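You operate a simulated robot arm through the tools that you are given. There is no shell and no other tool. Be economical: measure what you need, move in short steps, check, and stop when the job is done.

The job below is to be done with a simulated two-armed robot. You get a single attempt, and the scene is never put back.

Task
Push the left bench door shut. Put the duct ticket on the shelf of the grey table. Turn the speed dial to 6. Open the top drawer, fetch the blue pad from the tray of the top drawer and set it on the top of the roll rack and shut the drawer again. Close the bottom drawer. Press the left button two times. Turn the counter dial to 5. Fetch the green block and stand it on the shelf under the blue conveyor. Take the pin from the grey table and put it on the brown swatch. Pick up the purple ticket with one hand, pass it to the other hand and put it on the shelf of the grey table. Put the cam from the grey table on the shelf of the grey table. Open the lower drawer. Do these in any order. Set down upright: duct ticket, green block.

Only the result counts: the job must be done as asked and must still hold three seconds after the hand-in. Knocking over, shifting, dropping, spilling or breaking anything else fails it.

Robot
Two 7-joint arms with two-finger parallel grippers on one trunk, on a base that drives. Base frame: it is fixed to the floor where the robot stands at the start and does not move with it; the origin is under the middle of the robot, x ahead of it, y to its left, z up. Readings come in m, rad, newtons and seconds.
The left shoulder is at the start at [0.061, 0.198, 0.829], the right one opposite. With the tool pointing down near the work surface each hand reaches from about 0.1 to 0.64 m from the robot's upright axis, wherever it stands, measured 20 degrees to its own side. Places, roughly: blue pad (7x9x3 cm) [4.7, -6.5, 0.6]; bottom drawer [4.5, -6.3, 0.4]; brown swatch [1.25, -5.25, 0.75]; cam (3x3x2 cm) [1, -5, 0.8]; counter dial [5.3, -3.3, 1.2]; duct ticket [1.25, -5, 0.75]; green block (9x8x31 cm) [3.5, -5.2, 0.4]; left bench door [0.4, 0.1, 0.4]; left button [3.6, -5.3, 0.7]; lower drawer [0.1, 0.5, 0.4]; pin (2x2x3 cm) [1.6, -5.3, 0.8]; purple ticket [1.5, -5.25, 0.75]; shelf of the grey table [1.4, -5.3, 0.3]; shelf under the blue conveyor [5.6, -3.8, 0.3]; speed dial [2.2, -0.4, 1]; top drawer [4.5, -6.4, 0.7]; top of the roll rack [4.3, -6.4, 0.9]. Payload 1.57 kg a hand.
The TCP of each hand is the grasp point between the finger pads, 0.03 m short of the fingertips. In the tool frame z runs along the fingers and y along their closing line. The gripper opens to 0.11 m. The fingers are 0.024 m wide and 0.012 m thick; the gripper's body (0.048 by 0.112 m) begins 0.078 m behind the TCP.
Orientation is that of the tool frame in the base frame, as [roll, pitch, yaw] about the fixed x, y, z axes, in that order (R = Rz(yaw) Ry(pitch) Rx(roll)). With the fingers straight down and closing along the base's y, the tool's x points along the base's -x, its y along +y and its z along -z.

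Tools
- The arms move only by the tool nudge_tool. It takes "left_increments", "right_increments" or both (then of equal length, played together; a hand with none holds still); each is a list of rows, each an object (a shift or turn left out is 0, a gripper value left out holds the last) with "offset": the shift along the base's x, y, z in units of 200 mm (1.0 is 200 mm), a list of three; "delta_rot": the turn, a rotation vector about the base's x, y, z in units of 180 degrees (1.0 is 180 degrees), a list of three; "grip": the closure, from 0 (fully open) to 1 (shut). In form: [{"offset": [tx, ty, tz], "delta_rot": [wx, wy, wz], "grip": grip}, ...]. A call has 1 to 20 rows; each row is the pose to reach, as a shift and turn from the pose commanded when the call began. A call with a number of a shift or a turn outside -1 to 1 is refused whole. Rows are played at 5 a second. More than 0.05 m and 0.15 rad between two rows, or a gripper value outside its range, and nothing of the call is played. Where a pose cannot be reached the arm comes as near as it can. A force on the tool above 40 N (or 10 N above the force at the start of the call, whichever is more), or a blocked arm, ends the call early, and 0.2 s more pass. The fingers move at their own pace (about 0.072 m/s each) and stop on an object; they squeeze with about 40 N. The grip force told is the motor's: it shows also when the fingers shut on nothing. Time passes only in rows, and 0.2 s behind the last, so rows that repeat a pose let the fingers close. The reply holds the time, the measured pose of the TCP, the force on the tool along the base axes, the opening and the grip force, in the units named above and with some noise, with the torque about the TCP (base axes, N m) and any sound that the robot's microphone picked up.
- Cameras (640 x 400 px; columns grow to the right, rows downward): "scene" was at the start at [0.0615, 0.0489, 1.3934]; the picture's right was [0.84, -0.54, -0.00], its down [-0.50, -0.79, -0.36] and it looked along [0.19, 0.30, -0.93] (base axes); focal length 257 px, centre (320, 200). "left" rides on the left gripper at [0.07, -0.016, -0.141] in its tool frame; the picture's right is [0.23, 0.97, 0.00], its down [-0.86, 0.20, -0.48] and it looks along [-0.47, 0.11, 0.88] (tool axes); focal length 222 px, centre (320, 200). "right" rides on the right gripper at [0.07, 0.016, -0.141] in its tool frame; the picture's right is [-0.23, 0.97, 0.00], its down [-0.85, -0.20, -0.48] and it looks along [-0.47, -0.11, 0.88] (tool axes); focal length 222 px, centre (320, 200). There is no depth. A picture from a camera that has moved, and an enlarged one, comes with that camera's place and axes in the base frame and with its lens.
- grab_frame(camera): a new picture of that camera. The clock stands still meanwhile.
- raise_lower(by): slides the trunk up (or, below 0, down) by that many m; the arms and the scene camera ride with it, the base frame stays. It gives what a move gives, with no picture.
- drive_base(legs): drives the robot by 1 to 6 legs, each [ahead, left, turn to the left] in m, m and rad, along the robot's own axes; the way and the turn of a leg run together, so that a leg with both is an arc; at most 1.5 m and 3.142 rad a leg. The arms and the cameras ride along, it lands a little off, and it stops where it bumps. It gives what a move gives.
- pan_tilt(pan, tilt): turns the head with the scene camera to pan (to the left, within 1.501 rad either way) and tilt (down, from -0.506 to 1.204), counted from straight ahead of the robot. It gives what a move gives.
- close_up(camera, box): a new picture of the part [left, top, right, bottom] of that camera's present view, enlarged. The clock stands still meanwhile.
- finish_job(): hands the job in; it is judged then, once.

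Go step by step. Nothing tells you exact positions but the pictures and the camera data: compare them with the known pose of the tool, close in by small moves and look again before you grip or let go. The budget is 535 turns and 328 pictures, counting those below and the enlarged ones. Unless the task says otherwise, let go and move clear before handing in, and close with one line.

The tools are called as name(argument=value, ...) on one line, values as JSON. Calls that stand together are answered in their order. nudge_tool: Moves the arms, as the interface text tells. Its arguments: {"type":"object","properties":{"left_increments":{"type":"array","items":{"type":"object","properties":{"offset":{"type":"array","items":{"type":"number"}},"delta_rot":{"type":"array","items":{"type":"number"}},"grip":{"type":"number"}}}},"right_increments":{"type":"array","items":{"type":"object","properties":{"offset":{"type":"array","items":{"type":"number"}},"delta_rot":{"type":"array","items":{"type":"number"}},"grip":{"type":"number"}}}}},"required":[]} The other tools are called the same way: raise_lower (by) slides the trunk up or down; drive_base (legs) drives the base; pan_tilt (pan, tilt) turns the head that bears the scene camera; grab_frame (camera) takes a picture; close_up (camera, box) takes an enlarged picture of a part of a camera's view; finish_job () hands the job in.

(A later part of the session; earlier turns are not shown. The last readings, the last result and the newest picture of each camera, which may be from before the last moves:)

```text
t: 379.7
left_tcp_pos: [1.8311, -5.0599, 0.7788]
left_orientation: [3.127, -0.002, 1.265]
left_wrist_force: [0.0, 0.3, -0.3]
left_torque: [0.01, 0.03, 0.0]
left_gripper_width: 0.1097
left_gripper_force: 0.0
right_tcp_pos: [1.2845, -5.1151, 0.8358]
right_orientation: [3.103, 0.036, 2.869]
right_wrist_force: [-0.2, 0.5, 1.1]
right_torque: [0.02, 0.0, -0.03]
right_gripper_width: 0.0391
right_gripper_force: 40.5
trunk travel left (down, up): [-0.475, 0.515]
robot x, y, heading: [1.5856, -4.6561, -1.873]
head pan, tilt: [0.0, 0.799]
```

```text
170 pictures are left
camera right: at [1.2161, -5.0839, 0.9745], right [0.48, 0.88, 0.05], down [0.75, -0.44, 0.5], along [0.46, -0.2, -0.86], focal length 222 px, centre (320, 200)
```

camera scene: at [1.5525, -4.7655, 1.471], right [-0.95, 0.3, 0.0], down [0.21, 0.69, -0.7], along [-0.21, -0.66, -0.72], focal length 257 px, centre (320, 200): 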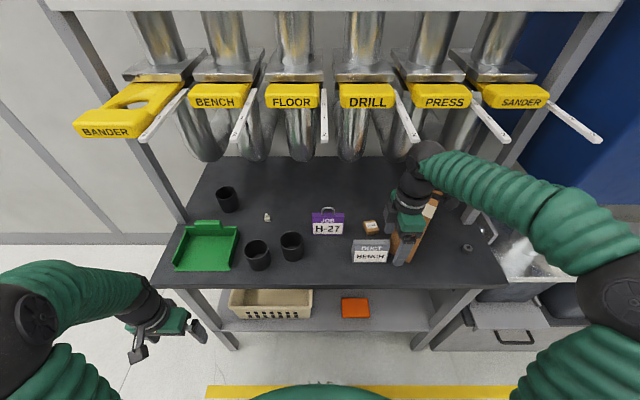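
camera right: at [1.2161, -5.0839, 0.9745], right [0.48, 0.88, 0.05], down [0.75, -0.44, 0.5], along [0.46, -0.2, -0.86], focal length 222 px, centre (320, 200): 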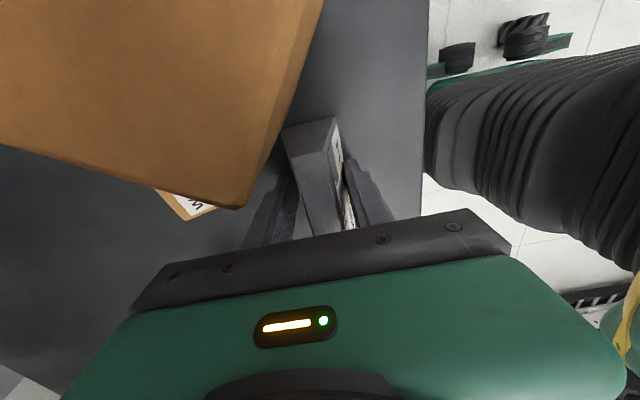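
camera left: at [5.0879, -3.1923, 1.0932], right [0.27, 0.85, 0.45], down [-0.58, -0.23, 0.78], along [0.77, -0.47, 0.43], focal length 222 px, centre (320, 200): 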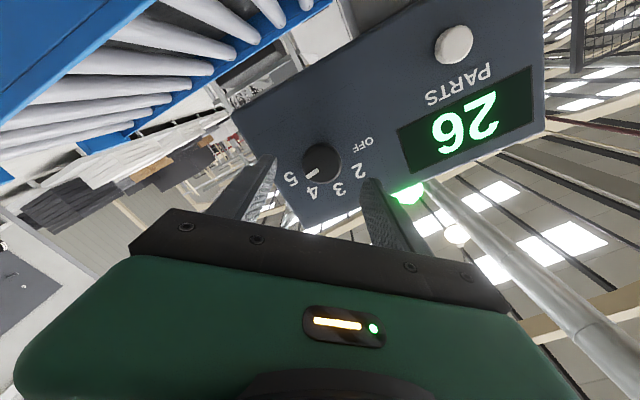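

Duct ticket gripped (3.9 cm thick base). Lift 7 cm, pull back out over the table edge.

nudge_tool(right_increments=[{"offset": [0, 0, 0.12]}, {"offset": [0, 0, 0.24]}, {"offset": [0, 0, 0.35]}, {"offset": [0.06, 0.19, 0.35]}, {"offset": [0.12, 0.38, 0.35]}, {"offset": [0.18, 0.57, 0.35]}, {"offset": [0.24, 0.76, 0.35]}, {"offset": [0.295, 0.955, 0.35]}])

drive_base(legs=[[-0.25, 0, 0]])

raise_lower(by=-0.4)

pan_tilt(pan=0.0, tilt=0.6)

grab_frame(camera="scene")

```text
t: 381.5
left_tcp_pos: [1.8318, -5.0596, 0.7795]
left_orientation: [3.127, -0.001, 1.263]
left_wrist_force: [0.4, 0.0, 0.3]
left_torque: [-0.03, 0.0, 0.0]
left_gripper_width: 0.1098
left_gripper_force: 0.0
right_tcp_pos: [1.3454, -4.9234, 0.9084]
right_orientation: [3.104, 0.037, 2.871]
right_wrist_force: [-0.9, 0.1, 0.2]
right_torque: [-0.02, 0.02, -0.01]
right_gripper_width: 0.039
right_gripper_force: 40.1
trunk travel left (down, up): [-0.475, 0.515]
robot x, y, heading: [1.5891, -4.6576, -1.873]
head pan, tilt: [0.0, 0.799]
```

```text
t: 383.4
left_tcp_pos: [1.9047, -4.8217, 0.7782]
left_orientation: [3.129, -0.002, 1.265]
left_wrist_force: [-0.6, -0.2, 0.2]
left_torque: [-0.02, 0.02, -0.04]
left_gripper_width: 0.11
left_gripper_force: 0.0
right_tcp_pos: [1.4194, -4.6863, 0.9084]
right_orientation: [3.1, 0.036, 2.871]
right_wrist_force: [0.1, 0.9, -0.7]
right_torque: [0.01, 0.06, 0.04]
right_gripper_width: 0.039
right_gripper_force: 40.2
trunk travel left (down, up): [-0.475, 0.515]
robot x, y, heading: [1.6603, -4.414, -1.875]
head pan, tilt: [0.0, 0.799]
```

```text
t: 387.2
left_tcp_pos: [1.9048, -4.8221, 0.3791]
left_orientation: [3.127, -0.001, 1.266]
left_wrist_force: [0.4, 1.1, 0.2]
left_torque: [0.02, 0.02, 0.0]
left_gripper_width: 0.1098
left_gripper_force: 0.1
right_tcp_pos: [1.4187, -4.6849, 0.509]
right_orientation: [3.102, 0.037, 2.871]
right_wrist_force: [-0.3, -0.2, -0.2]
right_torque: [-0.01, 0.02, -0.02]
right_gripper_width: 0.0389
right_gripper_force: 39.9
trunk travel left (down, up): [-0.075, 0.915]
robot x, y, heading: [1.6603, -4.4173, -1.869]
head pan, tilt: [0.0, 0.799]
```

```text
t: 387.9
left_tcp_pos: [1.9051, -4.822, 0.3785]
left_orientation: [3.129, -0.001, 1.266]
left_wrist_force: [-0.6, 0.5, 0.4]
left_torque: [0.04, 0.01, 0.0]
left_gripper_width: 0.11
left_gripper_force: 0.0
right_tcp_pos: [1.4189, -4.6863, 0.5077]
right_orientation: [3.101, 0.036, 2.871]
right_wrist_force: [-0.5, -0.4, -0.2]
right_torque: [0.0, 0.02, -0.01]
right_gripper_width: 0.0387
right_gripper_force: 39.9
trunk travel left (down, up): [-0.075, 0.915]
robot x, y, heading: [1.6607, -4.4191, -1.87]
head pan, tilt: [0.0, 0.6]
```

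```text
169 pictures are left
camera scene: at [1.6245, -4.5324, 1.088], right [-0.96, 0.3, 0.0], down [0.17, 0.54, -0.82], along [-0.24, -0.79, -0.57], focal length 257 px, centre (320, 200)
```

scene: 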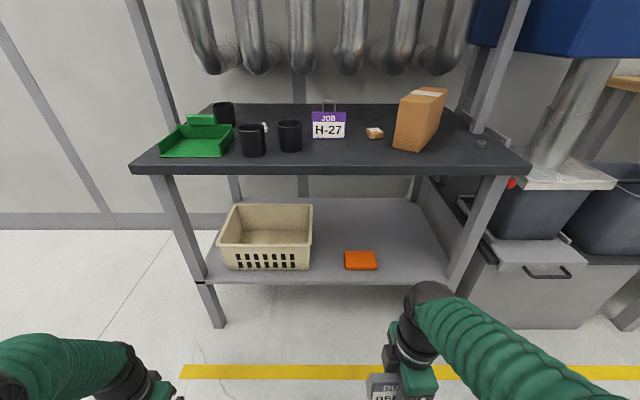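

Clear view of the shelf: free space right of the orange box. I'll rotate the ticket 90° so it goes in edge-on, and lower it to insertion height.

nudge_tool(right_increments=[{"offset": [0, 0, -0.05], "delta_rot": [0, 0, -0.045]}, {"offset": [0, 0, -0.1], "delta_rot": [0, 0, -0.09]}, {"offset": [0, 0, -0.15], "delta_rot": [0, 0, -0.135]}, {"offset": [0, 0, -0.2], "delta_rot": [0, 0, -0.18]}, {"offset": [0, 0, -0.25], "delta_rot": [0, 0, -0.225]}, {"offset": [0, 0, -0.3], "delta_rot": [0, 0, -0.27]}, {"offset": [0, 0, -0.35], "delta_rot": [0, 0, -0.315]}, {"offset": [0, 0, -0.4], "delta_rot": [0, 0, -0.36]}, {"offset": [0, 0, -0.4], "delta_rot": [0, 0, -0.405]}, {"offset": [0, 0, -0.4], "delta_rot": [0, 0, -0.45]}, {"offset": [0, 0, -0.4], "delta_rot": [0, 0, -0.495]}])

grab_frame(camera="scene")

```text
t: 390.3
left_tcp_pos: [1.9054, -4.8216, 0.3794]
left_orientation: [3.127, -0.003, 1.266]
left_wrist_force: [0.0, 0.7, -0.4]
left_torque: [0.0, 0.0, -0.04]
left_gripper_width: 0.1102
left_gripper_force: 0.1
right_tcp_pos: [1.4182, -4.6842, 0.4273]
right_orientation: [3.104, 0.036, 1.316]
right_wrist_force: [-0.3, 0.4, -0.3]
right_torque: [-0.02, -0.01, 0.0]
right_gripper_width: 0.0388
right_gripper_force: 39.9
trunk travel left (down, up): [-0.075, 0.915]
robot x, y, heading: [1.6597, -4.4165, -1.868]
head pan, tilt: [0.0, 0.6]
```

```text
168 pictures are left
camera scene: at [1.6245, -4.5325, 1.088], right [-0.96, 0.3, 0.0], down [0.17, 0.54, -0.82], along [-0.24, -0.79, -0.57], focal length 257 px, centre (320, 200)
```

scene: 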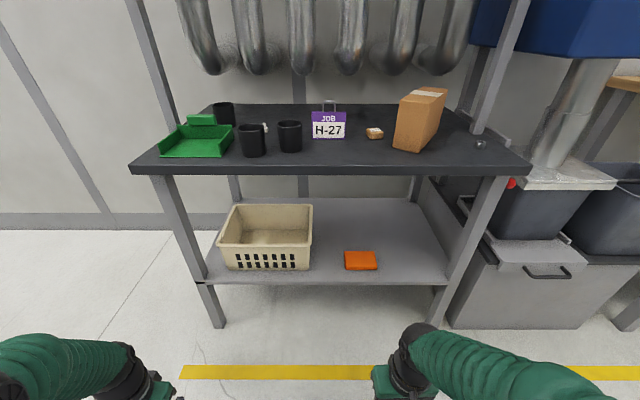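

drive_base(legs=[[0.27, -0.16, 0]])

pan_tilt(pan=-0.3, tilt=0.8)

grab_frame(camera="scene")

grab_frame(camera="right")

```text
t: 392.4
left_tcp_pos: [1.6715, -5.0319, 0.3789]
left_orientation: [3.128, -0.001, 1.264]
left_wrist_force: [-0.4, 0.5, 0.2]
left_torque: [-0.02, 0.0, 0.01]
left_gripper_width: 0.1098
left_gripper_force: 0.0
right_tcp_pos: [1.1846, -4.8967, 0.4286]
right_orientation: [3.105, 0.036, 1.316]
right_wrist_force: [-0.6, 1.4, -0.2]
right_torque: [0.01, -0.02, -0.07]
right_gripper_width: 0.0385
right_gripper_force: 39.8
trunk travel left (down, up): [-0.075, 0.915]
robot x, y, heading: [1.4264, -4.6309, -1.87]
head pan, tilt: [0.0, 0.6]
```

```text
t: 393.2
left_tcp_pos: [1.6727, -5.0322, 0.3792]
left_orientation: [3.128, -0.003, 1.265]
left_wrist_force: [-1.0, -0.2, 1.3]
left_torque: [0.0, 0.01, 0.0]
left_gripper_width: 0.11
left_gripper_force: 0.0
right_tcp_pos: [1.1841, -4.8966, 0.4284]
right_orientation: [3.104, 0.035, 1.317]
right_wrist_force: [-0.5, 0.1, -0.3]
right_torque: [0.01, -0.01, 0.01]
right_gripper_width: 0.0385
right_gripper_force: 39.8
trunk travel left (down, up): [-0.075, 0.915]
robot x, y, heading: [1.4245, -4.6299, -1.87]
head pan, tilt: [-0.3, 0.799]
```

```text
167 pictures are left
camera scene: at [1.3717, -4.7253, 1.0712], right [-0.83, 0.56, 0.0], down [0.4, 0.59, -0.7], along [-0.39, -0.57, -0.72], focal length 257 px, centre (320, 200)
```

scene: 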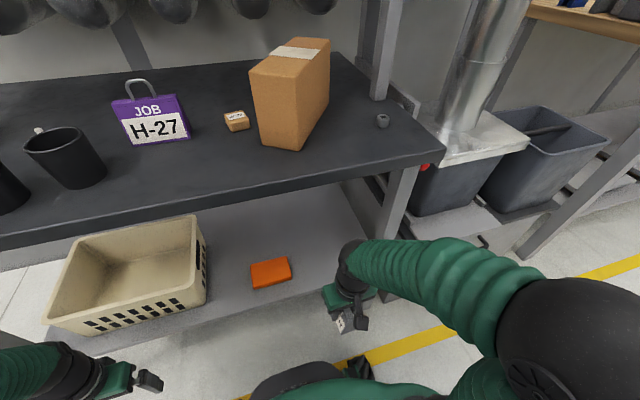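

```text
166 pictures are left
camera right: at [1.2141, -4.825, 0.5663], right [0.88, -0.46, 0.05], down [-0.42, -0.76, 0.5], along [-0.2, -0.46, -0.86], focal length 222 px, centre (320, 200)
```

right: 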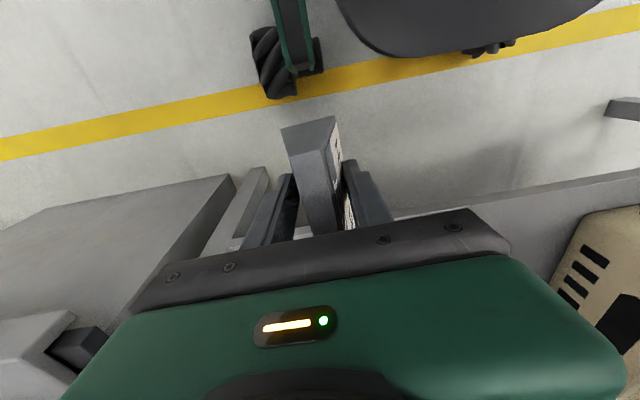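

Straight in would bring my forearm close to the right leg; shift the base left 17 cm and swing the hand right instead.

drive_base(legs=[[0, 0.17, 0]])

nudge_tool(right_increments=[{"offset": [-0.2, 0.06, 0]}, {"offset": [-0.4, 0.12, 0]}, {"offset": [-0.6, 0.18, 0]}, {"offset": [-0.78, 0.24, 0]}])

grab_frame(camera="scene")

```text
t: 394.7
left_tcp_pos: [1.8328, -5.0809, 0.3786]
left_orientation: [3.127, -0.003, 1.266]
left_wrist_force: [-0.1, 0.3, 0.9]
left_torque: [-0.02, -0.03, -0.03]
left_gripper_width: 0.1098
left_gripper_force: 0.0
right_tcp_pos: [1.3474, -4.946, 0.4284]
right_orientation: [3.102, 0.035, 1.316]
right_wrist_force: [-0.1, 0.0, -0.3]
right_torque: [-0.02, -0.01, 0.02]
right_gripper_width: 0.0384
right_gripper_force: 39.9
trunk travel left (down, up): [-0.075, 0.915]
robot x, y, heading: [1.5891, -4.6795, -1.869]
head pan, tilt: [-0.3, 0.799]
```

```text
t: 395.7
left_tcp_pos: [1.8325, -5.0828, 0.3794]
left_orientation: [3.126, -0.002, 1.265]
left_wrist_force: [-0.7, 1.1, -0.7]
left_torque: [0.01, -0.01, 0.0]
left_gripper_width: 0.1098
left_gripper_force: 0.0
right_tcp_pos: [1.1888, -4.896, 0.4294]
right_orientation: [3.104, 0.037, 1.315]
right_wrist_force: [-0.5, -0.1, -1.4]
right_torque: [0.0, -0.04, -0.01]
right_gripper_width: 0.038
right_gripper_force: 40.2
trunk travel left (down, up): [-0.075, 0.915]
robot x, y, heading: [1.5884, -4.6767, -1.867]
head pan, tilt: [-0.3, 0.799]
```

```text
165 pictures are left
camera scene: at [1.5316, -4.7747, 1.0712], right [-0.83, 0.56, 0.0], down [0.41, 0.59, -0.7], along [-0.39, -0.57, -0.72], focal length 257 px, centre (320, 200)
```

scene: 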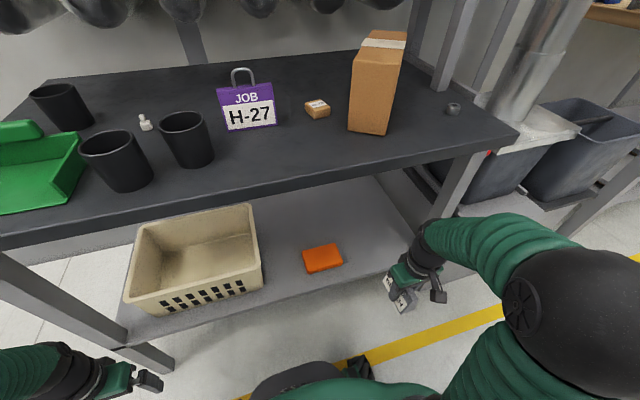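

nudge_tool(right_increments=[{"offset": [0.1, -0.1, 0]}, {"offset": [0.06, -0.28, 0]}, {"offset": [0.0, -0.46, 0]}, {"offset": [-0.04, -0.6, 0]}])

grab_frame(camera="scene")

grab_frame(camera="right")

```text
t: 396.7
left_tcp_pos: [1.8339, -5.0815, 0.3797]
left_orientation: [3.127, -0.002, 1.267]
left_wrist_force: [0.2, -0.4, -0.4]
left_torque: [-0.03, 0.03, -0.02]
left_gripper_width: 0.11
left_gripper_force: 0.1
right_tcp_pos: [1.1822, -5.0187, 0.4271]
right_orientation: [3.103, 0.034, 1.316]
right_wrist_force: [-0.8, 0.7, 0.1]
right_torque: [-0.03, 0.0, -0.01]
right_gripper_width: 0.0385
right_gripper_force: 39.6
trunk travel left (down, up): [-0.075, 0.915]
robot x, y, heading: [1.5863, -4.6813, -1.874]
head pan, tilt: [-0.3, 0.799]
```

```text
164 pictures are left
camera scene: at [1.5323, -4.7755, 1.0711], right [-0.83, 0.56, 0.0], down [0.41, 0.59, -0.7], along [-0.39, -0.57, -0.72], focal length 257 px, centre (320, 200)
```

scene: 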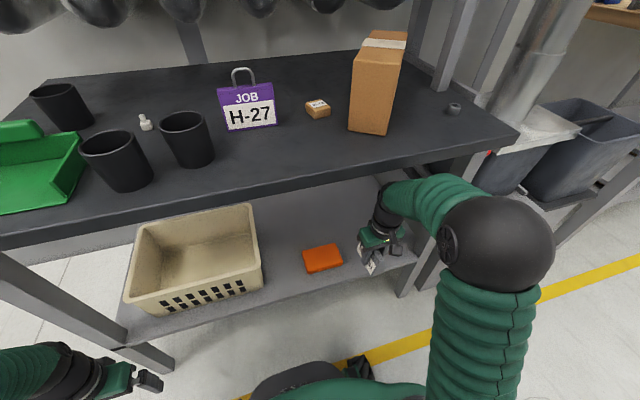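

```text
163 pictures are left
camera right: at [1.211, -4.9475, 0.566], right [0.88, -0.46, 0.05], down [-0.42, -0.76, 0.5], along [-0.2, -0.46, -0.86], focal length 222 px, centre (320, 200)
```

right: 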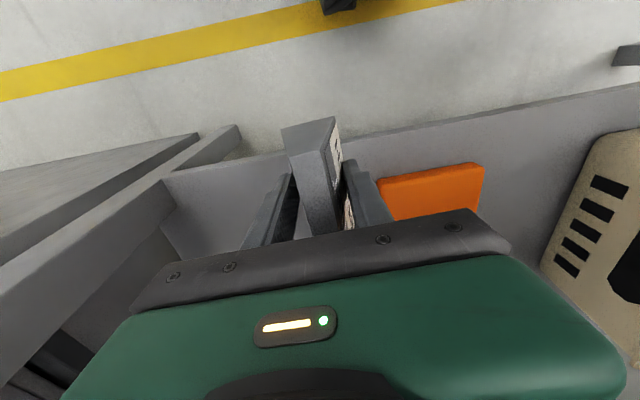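

nudge_tool(right_increments=[{"offset": [-0.03, -0.1, 0]}, {"offset": [-0.06, -0.2, 0]}, {"offset": [-0.09, -0.3, 0]}, {"offset": [-0.115, -0.38, 0]}])

grab_frame(camera="right")

grab_frame(camera="scene")

```text
t: 397.9
left_tcp_pos: [1.8256, -5.0747, 0.3797]
left_orientation: [3.12, -0.009, 1.254]
left_wrist_force: [0.5, 0.4, 0.2]
left_torque: [-0.04, 0.01, 0.0]
left_gripper_width: 0.1102
left_gripper_force: 0.1
right_tcp_pos: [1.1641, -5.0681, 0.4113]
right_orientation: [3.084, -0.012, 1.315]
right_wrist_force: [0.0, -0.7, -0.7]
right_torque: [0.02, 0.02, 0.0]
right_gripper_width: 0.0383
right_gripper_force: 39.6
trunk travel left (down, up): [-0.075, 0.915]
robot x, y, heading: [1.5845, -4.6672, -1.884]
head pan, tilt: [-0.3, 0.799]
stopped in row 4 (right hand): the arm was blocked; the commanded pose is now the measured one
```

```text
162 pictures are left
camera right: at [1.1883, -5.0027, 0.5528], right [0.88, -0.47, 0.05], down [-0.44, -0.78, 0.46], along [-0.17, -0.43, -0.89], focal length 222 px, centre (320, 200)
```

right: 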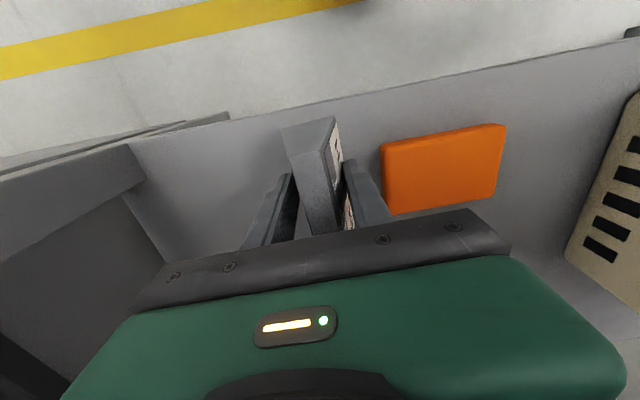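

```text
161 pictures are left
camera scene: at [1.5292, -4.7615, 1.0725], right [-0.82, 0.57, 0.0], down [0.41, 0.59, -0.7], along [-0.4, -0.57, -0.72], focal length 257 px, centre (320, 200)
```

scene: 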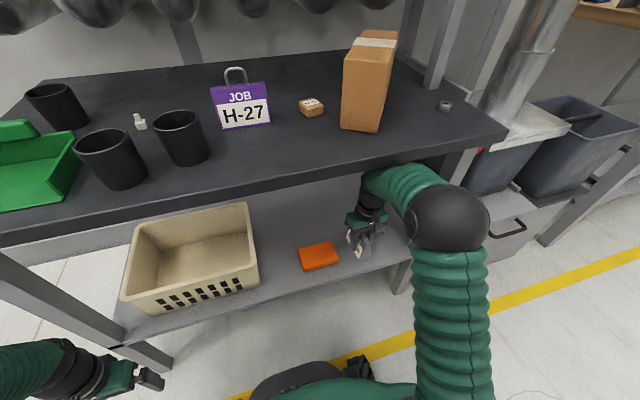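

The forearm touched the table edge. Back off slightly, lower the trunk 7 cm while raising the hand relative to it, and retry deeper.

nudge_tool(right_increments=[{"offset": [0.03, 0.1, 0.05]}, {"offset": [0.06, 0.2, 0.1]}, {"offset": [0.1, 0.3, 0.2]}, {"offset": [0.12, 0.4, 0.4]}])

raise_lower(by=-0.073)

grab_frame(camera="scene")

```text
t: 398.9
left_tcp_pos: [1.8254, -5.0753, 0.3743]
left_orientation: [3.118, -0.016, 1.255]
left_wrist_force: [0.1, -0.2, -0.1]
left_torque: [-0.03, 0.02, -0.01]
left_gripper_width: 0.1098
left_gripper_force: 0.1
right_tcp_pos: [1.1895, -4.9894, 0.4785]
right_orientation: [3.078, -0.038, 1.32]
right_wrist_force: [-0.1, 0.3, -0.1]
right_torque: [-0.05, -0.02, 0.01]
right_gripper_width: 0.0383
right_gripper_force: 39.8
trunk travel left (down, up): [-0.075, 0.915]
robot x, y, heading: [1.5865, -4.6704, -1.882]
head pan, tilt: [-0.3, 0.799]
```

```text
t: 400.0
left_tcp_pos: [1.8278, -5.0746, 0.3053]
left_orientation: [3.123, -0.007, 1.255]
left_wrist_force: [0.5, 0.5, -0.3]
left_torque: [-0.02, 0.02, 0.03]
left_gripper_width: 0.1099
left_gripper_force: 0.1
right_tcp_pos: [1.1871, -4.9931, 0.4227]
right_orientation: [3.091, 0.0, 1.315]
right_wrist_force: [-0.2, -0.1, -0.6]
right_torque: [-0.03, 0.01, -0.01]
right_gripper_width: 0.038
right_gripper_force: 40.6
trunk travel left (down, up): [-0.002, 0.988]
robot x, y, heading: [1.5864, -4.6694, -1.881]
head pan, tilt: [-0.3, 0.799]
```

```text
160 pictures are left
camera scene: at [1.5312, -4.7639, 0.9983], right [-0.82, 0.57, 0.0], down [0.41, 0.59, -0.7], along [-0.4, -0.57, -0.72], focal length 257 px, centre (320, 200)
```

scene: 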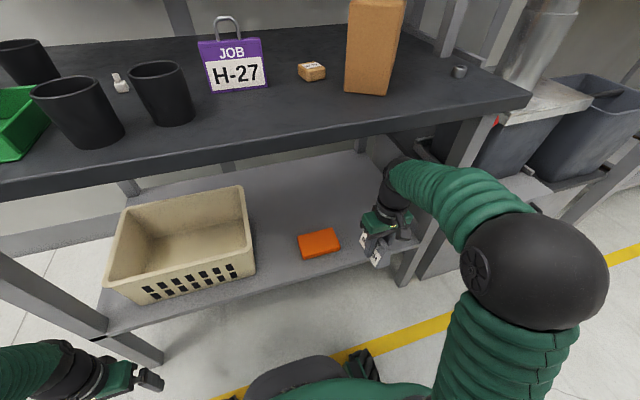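

nudge_tool(right_increments=[{"offset": [-0.045, -0.14, 0]}, {"offset": [-0.09, -0.28, 0]}, {"offset": [-0.13, -0.41, 0]}, {"offset": [-0.17, -0.53, 0]}])

grab_frame(camera="right")

grab_frame(camera="scene")

```text
t: 401.0
left_tcp_pos: [1.8278, -5.0742, 0.306]
left_orientation: [3.125, -0.006, 1.256]
left_wrist_force: [0.0, 0.5, -0.4]
left_torque: [-0.03, 0.02, 0.01]
left_gripper_width: 0.11
left_gripper_force: 0.1
right_tcp_pos: [1.1525, -5.0995, 0.4218]
right_orientation: [3.091, -0.001, 1.315]
right_wrist_force: [-0.4, 0.4, -0.5]
right_torque: [0.0, 0.01, -0.02]
right_gripper_width: 0.0381
right_gripper_force: 40.1
trunk travel left (down, up): [-0.002, 0.988]
robot x, y, heading: [1.5893, -4.668, -1.877]
head pan, tilt: [-0.3, 0.799]
```

```text
159 pictures are left
camera right: at [1.1792, -5.0326, 0.5632], right [0.88, -0.47, 0.05], down [-0.43, -0.77, 0.47], along [-0.18, -0.43, -0.88], focal length 222 px, centre (320, 200)
```

right: 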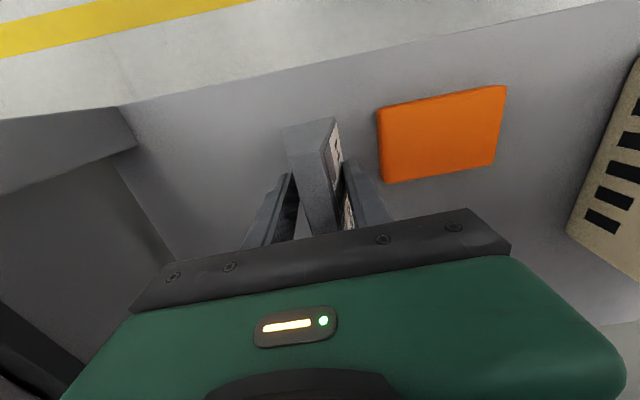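

```text
158 pictures are left
camera scene: at [1.5312, -4.7644, 0.9981], right [-0.82, 0.57, 0.0], down [0.41, 0.59, -0.7], along [-0.4, -0.57, -0.72], focal length 257 px, centre (320, 200)
```

scene: 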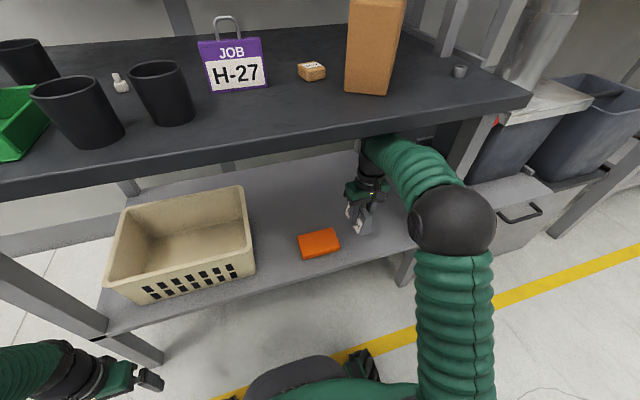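

Deep enough now. Lower slowly until contact.

nudge_tool(right_increments=[{"offset": [0, 0, -0.04]}, {"offset": [0, 0, -0.08]}, {"offset": [0, 0, -0.11]}])

nudge_tool(right_increments=[{"offset": [0, 0, -0.02]}, {"offset": [0, 0, -0.04]}, {"offset": [0, 0, -0.06]}])

```text
t: 401.8
left_tcp_pos: [1.8284, -5.074, 0.3053]
left_orientation: [3.124, -0.007, 1.255]
left_wrist_force: [0.1, -0.6, 0.4]
left_torque: [-0.01, -0.01, -0.03]
left_gripper_width: 0.1101
left_gripper_force: 0.0
right_tcp_pos: [1.1527, -5.0986, 0.4002]
right_orientation: [3.091, 0.0, 1.315]
right_wrist_force: [-0.5, 0.6, -1.0]
right_torque: [-0.04, 0.04, -0.01]
right_gripper_width: 0.0382
right_gripper_force: 40.1
trunk travel left (down, up): [-0.002, 0.988]
robot x, y, heading: [1.5896, -4.6702, -1.884]
head pan, tilt: [-0.3, 0.799]
```

```text
t: 402.6
left_tcp_pos: [1.8271, -5.074, 0.3053]
left_orientation: [3.124, -0.005, 1.254]
left_wrist_force: [0.1, 0.0, -1.2]
left_torque: [0.01, 0.03, 0.0]
left_gripper_width: 0.1097
left_gripper_force: 0.1
right_tcp_pos: [1.1532, -5.0987, 0.3888]
right_orientation: [3.093, -0.001, 1.314]
right_wrist_force: [1.0, -0.6, 0.2]
right_torque: [0.0, -0.02, 0.01]
right_gripper_width: 0.0382
right_gripper_force: 40.4
trunk travel left (down, up): [-0.002, 0.988]
robot x, y, heading: [1.5884, -4.6684, -1.878]
head pan, tilt: [-0.3, 0.799]
```

nudge_tool(right_increments=[{"offset": [0, 0, -0.02]}, {"offset": [0, 0, -0.04]}, {"offset": [0, 0, -0.06]}, {"offset": [0, 0, -0.08]}])

grab_frame(camera="right")

```text
t: 403.6
left_tcp_pos: [1.828, -5.0742, 0.3051]
left_orientation: [3.123, -0.007, 1.255]
left_wrist_force: [0.0, 0.1, 0.0]
left_torque: [-0.03, -0.02, 0.0]
left_gripper_width: 0.11
left_gripper_force: 0.1
right_tcp_pos: [1.1525, -5.1001, 0.3737]
right_orientation: [3.091, -0.002, 1.315]
right_wrist_force: [-0.1, -0.1, -1.5]
right_torque: [-0.02, 0.01, 0.0]
right_gripper_width: 0.0381
right_gripper_force: 40.1
trunk travel left (down, up): [-0.002, 0.988]
robot x, y, heading: [1.5878, -4.6674, -1.882]
head pan, tilt: [-0.3, 0.799]
```

```text
157 pictures are left
camera right: at [1.1792, -5.0326, 0.5135], right [0.88, -0.47, 0.05], down [-0.43, -0.77, 0.47], along [-0.18, -0.43, -0.88], focal length 222 px, centre (320, 200)
```

right: 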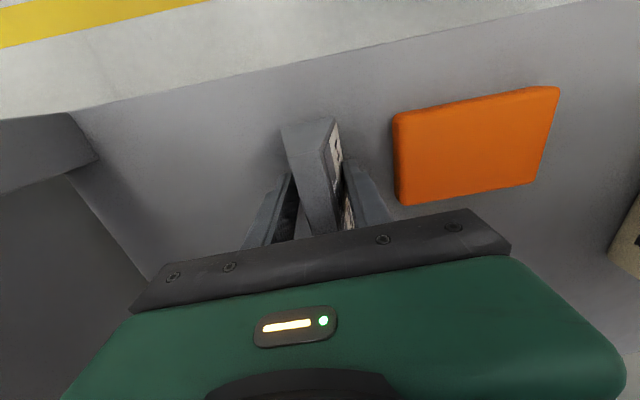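

nudge_tool(right_increments=[{"offset": [0, 0, -0.02]}, {"offset": [0, 0, -0.04]}, {"offset": [0, 0, -0.06]}, {"offset": [0, 0, -0.08]}])

nudge_tool(right_increments=[{"offset": [0, 0, -0.02]}, {"offset": [0, 0, -0.04]}, {"offset": [0, 0, -0.06]}])

```text
t: 404.6
left_tcp_pos: [1.8282, -5.0741, 0.305]
left_orientation: [3.127, -0.006, 1.256]
left_wrist_force: [-0.2, 0.2, -0.2]
left_torque: [0.0, -0.02, -0.03]
left_gripper_width: 0.1096
left_gripper_force: 0.1
right_tcp_pos: [1.1528, -5.0992, 0.3602]
right_orientation: [3.093, 0.006, 1.316]
right_wrist_force: [1.3, 3.5, 21.1]
right_torque: [-0.95, 0.66, -0.04]
right_gripper_width: 0.0382
right_gripper_force: 40.0
trunk travel left (down, up): [-0.002, 0.988]
robot x, y, heading: [1.5864, -4.6665, -1.879]
head pan, tilt: [-0.3, 0.799]
```

```text
t: 405.1
left_tcp_pos: [1.8286, -5.074, 0.3059]
left_orientation: [3.127, -0.005, 1.255]
left_wrist_force: [0.9, -0.4, 0.1]
left_torque: [0.0, -0.01, 0.0]
left_gripper_width: 0.1099
left_gripper_force: 0.1
right_tcp_pos: [1.1533, -5.0997, 0.3599]
right_orientation: [3.097, 0.008, 1.315]
right_wrist_force: [4.0, 7.0, 26.9]
right_torque: [0.44, -0.03, -0.05]
right_gripper_width: 0.0378
right_gripper_force: 40.0
trunk travel left (down, up): [-0.002, 0.988]
robot x, y, heading: [1.5888, -4.6686, -1.883]
head pan, tilt: [-0.3, 0.799]
stopped in row 2 (right hand): the force on the tool passed its limit at 44 N (the readings are from after the stop); the commanded pose is now the measured one
```

Ticket is seated on the shelf (z≈0.325). Ease off, open, rise and withdraw.

nudge_tool(right_increments=[{"offset": [0, 0, 0.015]}, {"offset": [0, 0, 0.015], "grip": 0.5}, {"offset": [0, 0, 0.015], "grip": 0.45}, {"offset": [0, 0, 0.1], "grip": 0.45}, {"offset": [0, 0, 0.25], "grip": 0.45}, {"offset": [0, 0, 0.35], "grip": 0.45}])

grab_frame(camera="right")

```text
t: 406.4
left_tcp_pos: [1.8273, -5.0752, 0.3057]
left_orientation: [3.124, -0.006, 1.254]
left_wrist_force: [0.6, 0.8, -0.2]
left_torque: [0.0, 0.0, -0.01]
left_gripper_width: 0.1099
left_gripper_force: 0.0
right_tcp_pos: [1.1517, -5.1004, 0.4254]
right_orientation: [3.093, 0.004, 1.314]
right_wrist_force: [-0.1, 0.8, 0.3]
right_torque: [-0.01, 0.01, 0.01]
right_gripper_width: 0.0604
right_gripper_force: 0.0
trunk travel left (down, up): [-0.002, 0.988]
robot x, y, heading: [1.5874, -4.6674, -1.883]
head pan, tilt: [-0.3, 0.799]
```

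```text
156 pictures are left
camera right: at [1.1788, -5.033, 0.5659], right [0.88, -0.47, 0.05], down [-0.43, -0.77, 0.47], along [-0.18, -0.44, -0.88], focal length 222 px, centre (320, 200)
```

right: 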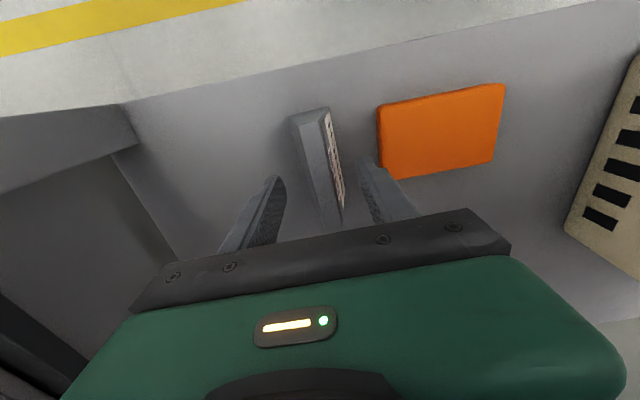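

The duct ticket stands upright on the shelf. Withdraw.

nudge_tool(right_increments=[{"offset": [0.06, 0.19, 0.05]}, {"offset": [0.12, 0.38, 0.05]}, {"offset": [0.18, 0.57, 0.05]}, {"offset": [0.24, 0.76, 0.05]}, {"offset": [0.3, 0.95, 0.05]}])

drive_base(legs=[[-0.2, 0, 0]])

grab_frame(camera="scene")

```text
t: 407.6
left_tcp_pos: [1.828, -5.0752, 0.3047]
left_orientation: [3.125, -0.006, 1.256]
left_wrist_force: [-0.6, -0.5, -0.2]
left_torque: [0.0, 0.0, -0.01]
left_gripper_width: 0.1099
left_gripper_force: 0.0
right_tcp_pos: [1.2126, -4.9087, 0.4355]
right_orientation: [3.092, 0.003, 1.313]
right_wrist_force: [0.2, -0.7, 0.0]
right_torque: [0.01, -0.02, -0.01]
right_gripper_width: 0.0604
right_gripper_force: 0.1
trunk travel left (down, up): [-0.002, 0.988]
robot x, y, heading: [1.5876, -4.6654, -1.879]
head pan, tilt: [-0.3, 0.799]
```

```text
t: 409.2
left_tcp_pos: [1.8872, -4.8867, 0.305]
left_orientation: [3.123, -0.006, 1.255]
left_wrist_force: [0.7, 0.5, 0.6]
left_torque: [0.0, -0.02, -0.02]
left_gripper_width: 0.1101
left_gripper_force: 0.0
right_tcp_pos: [1.2722, -4.7201, 0.4347]
right_orientation: [3.092, 0.002, 1.315]
right_wrist_force: [-0.3, 0.2, -0.3]
right_torque: [0.0, 0.02, 0.0]
right_gripper_width: 0.0605
right_gripper_force: 0.1
trunk travel left (down, up): [-0.002, 0.988]
robot x, y, heading: [1.648, -4.4793, -1.875]
head pan, tilt: [-0.3, 0.799]
```

```text
155 pictures are left
camera scene: at [1.5918, -4.5751, 0.9982], right [-0.82, 0.57, 0.0], down [0.41, 0.59, -0.7], along [-0.4, -0.57, -0.72], focal length 257 px, centre (320, 200)
```

scene: 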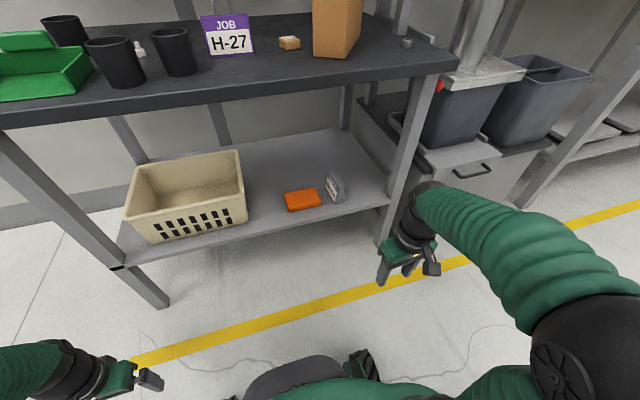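

Duct ticket stands on the shelf. Next the cam: raise the trunk back to table height and move right.

raise_lower(by=0.4)

raise_lower(by=0.08)

drive_base(legs=[[0.18, -0.22, 0]])

pan_tilt(pan=-0.2, tilt=0.85)

grab_frame(camera="scene")

grab_frame(camera="right")

```text
t: 413.1
left_tcp_pos: [1.8885, -4.8861, 0.706]
left_orientation: [3.124, -0.007, 1.256]
left_wrist_force: [-0.7, 0.0, 0.0]
left_torque: [0.0, 0.02, -0.04]
left_gripper_width: 0.1098
left_gripper_force: 0.0
right_tcp_pos: [1.2716, -4.7212, 0.8348]
right_orientation: [3.093, 0.004, 1.315]
right_wrist_force: [0.4, 0.4, 0.2]
right_torque: [-0.01, -0.02, -0.01]
right_gripper_width: 0.0603
right_gripper_force: 0.1
trunk travel left (down, up): [-0.402, 0.588]
robot x, y, heading: [1.6464, -4.4805, -1.881]
head pan, tilt: [-0.3, 0.799]
```

```text
t: 414.2
left_tcp_pos: [1.8871, -4.8849, 0.7857]
left_orientation: [3.124, -0.006, 1.257]
left_wrist_force: [0.8, 0.1, -0.2]
left_torque: [-0.02, -0.02, -0.01]
left_gripper_width: 0.11
left_gripper_force: 0.1
right_tcp_pos: [1.2727, -4.723, 0.9149]
right_orientation: [3.093, 0.004, 1.314]
right_wrist_force: [0.4, -0.6, 0.1]
right_torque: [0.0, 0.01, -0.02]
right_gripper_width: 0.0603
right_gripper_force: 0.1
trunk travel left (down, up): [-0.482, 0.508]
robot x, y, heading: [1.6442, -4.4783, -1.881]
head pan, tilt: [-0.3, 0.799]
```

```text
t: 416.2
left_tcp_pos: [1.6247, -4.992, 0.7836]
left_orientation: [3.129, -0.008, 1.256]
left_wrist_force: [0.1, -0.6, -0.6]
left_torque: [0.03, 0.02, 0.0]
left_gripper_width: 0.1099
left_gripper_force: 0.1
right_tcp_pos: [1.0101, -4.8268, 0.9161]
right_orientation: [3.097, 0.004, 1.315]
right_wrist_force: [0.4, -0.5, 0.7]
right_torque: [0.0, 0.01, -0.01]
right_gripper_width: 0.0604
right_gripper_force: 0.0
trunk travel left (down, up): [-0.482, 0.508]
robot x, y, heading: [1.3817, -4.5846, -1.884]
head pan, tilt: [-0.3, 0.799]
```

```text
t: 416.9
left_tcp_pos: [1.6248, -4.9911, 0.7837]
left_orientation: [3.128, -0.007, 1.256]
left_wrist_force: [0.1, -0.7, -1.2]
left_torque: [-0.01, 0.03, 0.01]
left_gripper_width: 0.1097
left_gripper_force: 0.1
right_tcp_pos: [1.011, -4.8264, 0.9152]
right_orientation: [3.094, 0.003, 1.316]
right_wrist_force: [0.2, -1.0, -0.7]
right_torque: [0.04, 0.04, 0.0]
right_gripper_width: 0.0605
right_gripper_force: 0.0
trunk travel left (down, up): [-0.482, 0.508]
robot x, y, heading: [1.3837, -4.5823, -1.879]
head pan, tilt: [-0.201, 0.85]
```

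```text
154 pictures are left
camera scene: at [1.3387, -4.6837, 1.4742], right [-0.87, 0.49, 0.0], down [0.36, 0.66, -0.66], along [-0.32, -0.57, -0.75], focal length 257 px, centre (320, 200)
```

scene: 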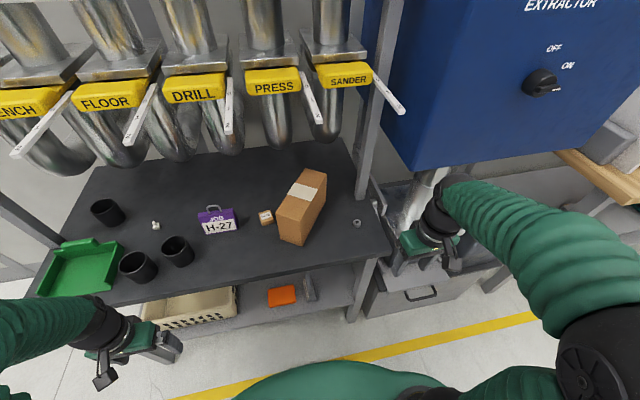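

```text
153 pictures are left
camera right: at [1.0365, -4.7592, 1.056], right [0.88, -0.47, 0.05], down [-0.43, -0.77, 0.47], along [-0.18, -0.44, -0.88], focal length 222 px, centre (320, 200)
```

right: 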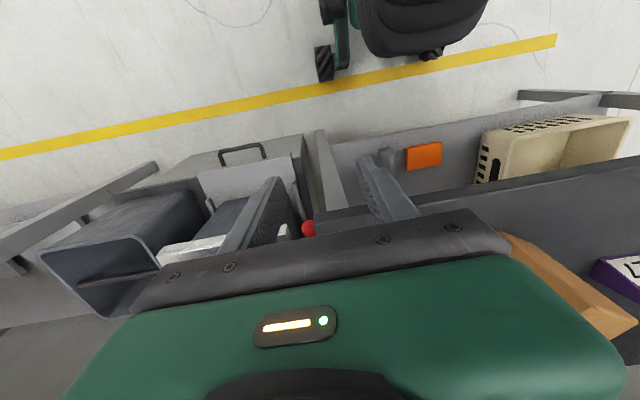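

nudge_tool(right_increments=[{"offset": [0.0, -0.22, 0], "grip": 0.4}, {"offset": [-0.02, -0.44, 0]}, {"offset": [-0.04, -0.66, 0]}, {"offset": [-0.05, -0.85, -0.05]}])

grab_frame(camera="right")

grab_frame(camera="scene")

```text
t: 417.9
left_tcp_pos: [1.6226, -4.9897, 0.7853]
left_orientation: [3.124, -0.009, 1.256]
left_wrist_force: [-0.1, 0.3, -0.1]
left_torque: [0.01, 0.0, 0.0]
left_gripper_width: 0.11
left_gripper_force: 0.0
right_tcp_pos: [0.9958, -4.9959, 0.9016]
right_orientation: [3.093, 0.003, 1.314]
right_wrist_force: [0.4, 0.1, 0.1]
right_torque: [0.01, 0.0, 0.01]
right_gripper_width: 0.066
right_gripper_force: 0.2
trunk travel left (down, up): [-0.482, 0.508]
robot x, y, heading: [1.382, -4.584, -1.881]
head pan, tilt: [-0.201, 0.85]
```

```text
152 pictures are left
camera right: at [1.022, -4.9295, 1.0436], right [0.88, -0.47, 0.05], down [-0.43, -0.77, 0.47], along [-0.18, -0.44, -0.88], focal length 222 px, centre (320, 200)
```

right: 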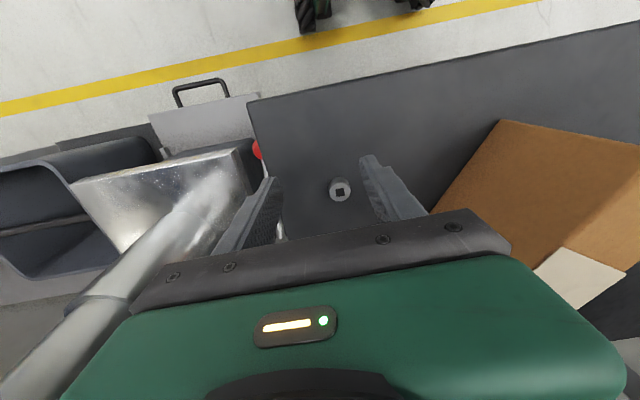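

```text
151 pictures are left
camera scene: at [1.333, -4.6852, 1.4739], right [-0.87, 0.49, 0.0], down [0.37, 0.66, -0.66], along [-0.32, -0.57, -0.75], focal length 257 px, centre (320, 200)
```

scene: 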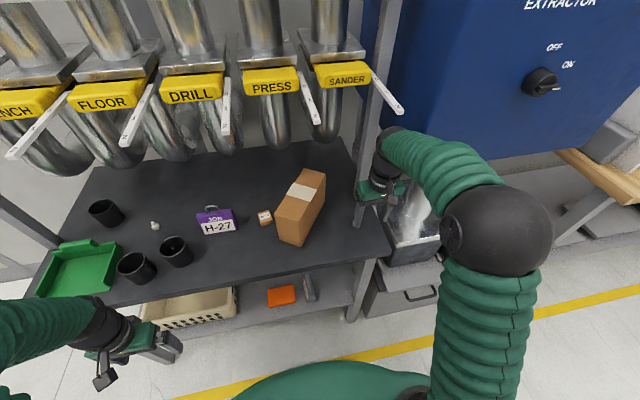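

Cam is visible between the fingers. Move over it and descend.

nudge_tool(right_increments=[{"offset": [0.03, -0.22, -0.05], "grip": 0.4}, {"offset": [0.03, -0.22, -0.2]}])

grab_frame(camera="right")

```text
t: 418.5
left_tcp_pos: [1.6233, -4.9895, 0.7857]
left_orientation: [3.124, -0.006, 1.257]
left_wrist_force: [-0.2, -0.3, -0.9]
left_torque: [-0.01, 0.0, 0.02]
left_gripper_width: 0.1098
left_gripper_force: 0.1
right_tcp_pos: [1.0039, -5.0394, 0.8642]
right_orientation: [3.094, 0.005, 1.316]
right_wrist_force: [0.1, 0.4, 1.5]
right_torque: [-0.03, -0.02, -0.01]
right_gripper_width: 0.0661
right_gripper_force: 0.1
trunk travel left (down, up): [-0.482, 0.508]
robot x, y, heading: [1.3836, -4.5817, -1.88]
head pan, tilt: [-0.201, 0.85]
```

```text
150 pictures are left
camera right: at [1.0291, -4.9717, 1.0054], right [0.88, -0.47, 0.05], down [-0.43, -0.77, 0.47], along [-0.18, -0.44, -0.88], focal length 222 px, centre (320, 200)
```

right: 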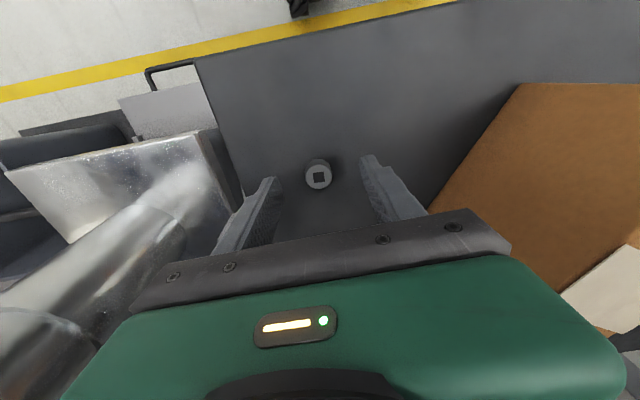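

nudge_tool(right_increments=[{"offset": [-0.01, -0.02, -0.08]}, {"offset": [-0.01, -0.02, -0.13]}, {"offset": [-0.01, -0.02, -0.13], "grip": 0.7}, {"offset": [-0.01, -0.02, -0.13], "grip": 1}, {"offset": [-0.01, -0.02, -0.13], "grip": 1}, {"offset": [-0.01, -0.02, -0.13], "grip": 1}])

grab_frame(camera="right")

```text
t: 419.9
left_tcp_pos: [1.6223, -4.9899, 0.7847]
left_orientation: [3.125, -0.007, 1.257]
left_wrist_force: [-0.4, -0.2, -1.1]
left_torque: [0.03, 0.02, 0.0]
left_gripper_width: 0.11
left_gripper_force: 0.1
right_tcp_pos: [1.0008, -5.0426, 0.8389]
right_orientation: [3.092, 0.004, 1.314]
right_wrist_force: [0.4, -0.6, 0.2]
right_torque: [0.0, 0.03, 0.01]
right_gripper_width: 0.0235
right_gripper_force: 35.3
trunk travel left (down, up): [-0.482, 0.508]
robot x, y, heading: [1.3794, -4.5813, -1.879]
head pan, tilt: [-0.201, 0.85]
```

```text
149 pictures are left
camera right: at [1.027, -4.9757, 0.9788], right [0.88, -0.47, 0.05], down [-0.43, -0.77, 0.47], along [-0.18, -0.44, -0.88], focal length 222 px, centre (320, 200)
```

right: 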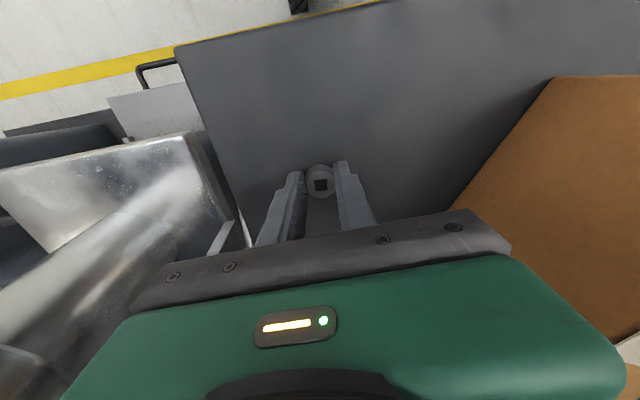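

Gripped. Lift, retract from the table.

nudge_tool(right_increments=[{"offset": [0, 0, 0.1]}, {"offset": [0, 0, 0.25]}, {"offset": [0, 0, 0.35]}, {"offset": [0.06, 0.19, 0.35]}, {"offset": [0.12, 0.38, 0.35]}, {"offset": [0.18, 0.57, 0.35]}, {"offset": [0.24, 0.76, 0.35]}, {"offset": [0.3, 0.95, 0.35]}])

grab_frame(camera="right")

```text
t: 421.7
left_tcp_pos: [1.6231, -4.9897, 0.7853]
left_orientation: [3.123, -0.005, 1.257]
left_wrist_force: [-0.5, 0.3, 0.5]
left_torque: [0.0, 0.03, 0.02]
left_gripper_width: 0.1101
left_gripper_force: 0.0
right_tcp_pos: [1.0621, -4.853, 0.9104]
right_orientation: [3.093, 0.004, 1.315]
right_wrist_force: [0.0, 0.2, -0.2]
right_torque: [-0.03, -0.02, -0.01]
right_gripper_width: 0.0236
right_gripper_force: 35.5
trunk travel left (down, up): [-0.482, 0.508]
robot x, y, heading: [1.3837, -4.5832, -1.876]
head pan, tilt: [-0.201, 0.85]
```

```text
148 pictures are left
camera right: at [1.0875, -4.7843, 1.0508], right [0.88, -0.47, 0.05], down [-0.43, -0.77, 0.47], along [-0.18, -0.44, -0.88], focal length 222 px, centre (320, 200)
```

right: 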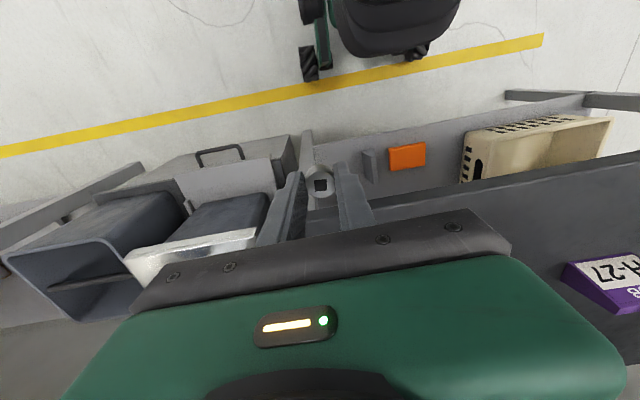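

drive_base(legs=[[-0.22, 0.4, 0]])

raise_lower(by=-0.4)

raise_lower(by=-0.078)

nudge_tool(right_increments=[{"delta_rot": [0, 0, 0.045]}, {"delta_rot": [0, 0, 0.09]}, {"delta_rot": [0, 0, 0.135]}, {"delta_rot": [0, 0, 0.18]}, {"delta_rot": [0, 0, 0.225]}, {"delta_rot": [0, 0, 0.27]}, {"delta_rot": [0, 0, 0.315]}, {"delta_rot": [0, 0, 0.36]}, {"delta_rot": [0, 0, 0.405]}, {"delta_rot": [0, 0, 0.45]}, {"delta_rot": [0, 0, 0.495]}])

grab_frame(camera="scene")

```text
t: 424.4
left_tcp_pos: [2.0724, -4.8994, 0.7868]
left_orientation: [3.121, -0.007, 1.263]
left_wrist_force: [-0.1, 0.8, 0.8]
left_torque: [-0.02, 0.02, 0.01]
left_gripper_width: 0.1104
left_gripper_force: 0.1
right_tcp_pos: [1.5085, -4.7659, 0.91]
right_orientation: [3.089, 0.005, 1.322]
right_wrist_force: [-0.3, 0.1, 0.4]
right_torque: [0.0, -0.02, 0.0]
right_gripper_width: 0.0233
right_gripper_force: 35.7
trunk travel left (down, up): [-0.482, 0.508]
robot x, y, heading: [1.8294, -4.4928, -1.872]
head pan, tilt: [-0.201, 0.85]
```

```text
t: 428.3
left_tcp_pos: [2.0741, -4.8994, 0.386]
left_orientation: [3.125, -0.007, 1.263]
left_wrist_force: [-0.2, -0.2, -0.2]
left_torque: [0.01, -0.01, 0.0]
left_gripper_width: 0.1098
left_gripper_force: 0.0
right_tcp_pos: [1.5112, -4.7652, 0.5108]
right_orientation: [3.093, 0.005, 1.321]
right_wrist_force: [-0.6, -0.6, 0.9]
right_torque: [0.02, 0.0, 0.03]
right_gripper_width: 0.024
right_gripper_force: 35.7
trunk travel left (down, up): [-0.082, 0.908]
robot x, y, heading: [1.8325, -4.4938, -1.87]
head pan, tilt: [-0.201, 0.85]
```

```text
t: 429.4
left_tcp_pos: [2.074, -4.8986, 0.3075]
left_orientation: [3.124, -0.006, 1.264]
left_wrist_force: [0.3, 0.2, 0.2]
left_torque: [-0.01, -0.02, -0.01]
left_gripper_width: 0.1102
left_gripper_force: 0.0
right_tcp_pos: [1.5102, -4.7654, 0.4323]
right_orientation: [3.091, 0.005, 1.321]
right_wrist_force: [-0.1, 0.0, -0.8]
right_torque: [0.03, 0.0, 0.01]
right_gripper_width: 0.0239
right_gripper_force: 35.9
trunk travel left (down, up): [-0.004, 0.986]
robot x, y, heading: [1.829, -4.4948, -1.874]
head pan, tilt: [-0.201, 0.85]
```

```text
t: 431.8
left_tcp_pos: [2.0731, -4.8974, 0.3075]
left_orientation: [3.123, -0.008, 1.263]
left_wrist_force: [-1.1, -0.6, -0.1]
left_torque: [0.01, 0.02, 0.03]
left_gripper_width: 0.1102
left_gripper_force: 0.0
right_tcp_pos: [1.5105, -4.765, 0.4331]
right_orientation: [3.091, 0.005, 2.878]
right_wrist_force: [0.7, -0.1, -0.6]
right_torque: [0.0, 0.02, 0.0]
right_gripper_width: 0.0238
right_gripper_force: 36.0
trunk travel left (down, up): [-0.004, 0.986]
robot x, y, heading: [1.8367, -4.4913, -1.873]
head pan, tilt: [-0.201, 0.85]
```

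```text
147 pictures are left
camera scene: at [1.7838, -4.5923, 0.9962], right [-0.88, 0.48, 0.0], down [0.36, 0.66, -0.66], along [-0.32, -0.58, -0.75], focal length 257 px, centre (320, 200)
```

scene: 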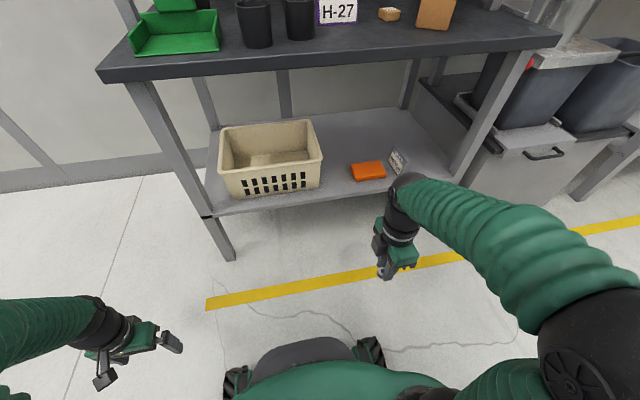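

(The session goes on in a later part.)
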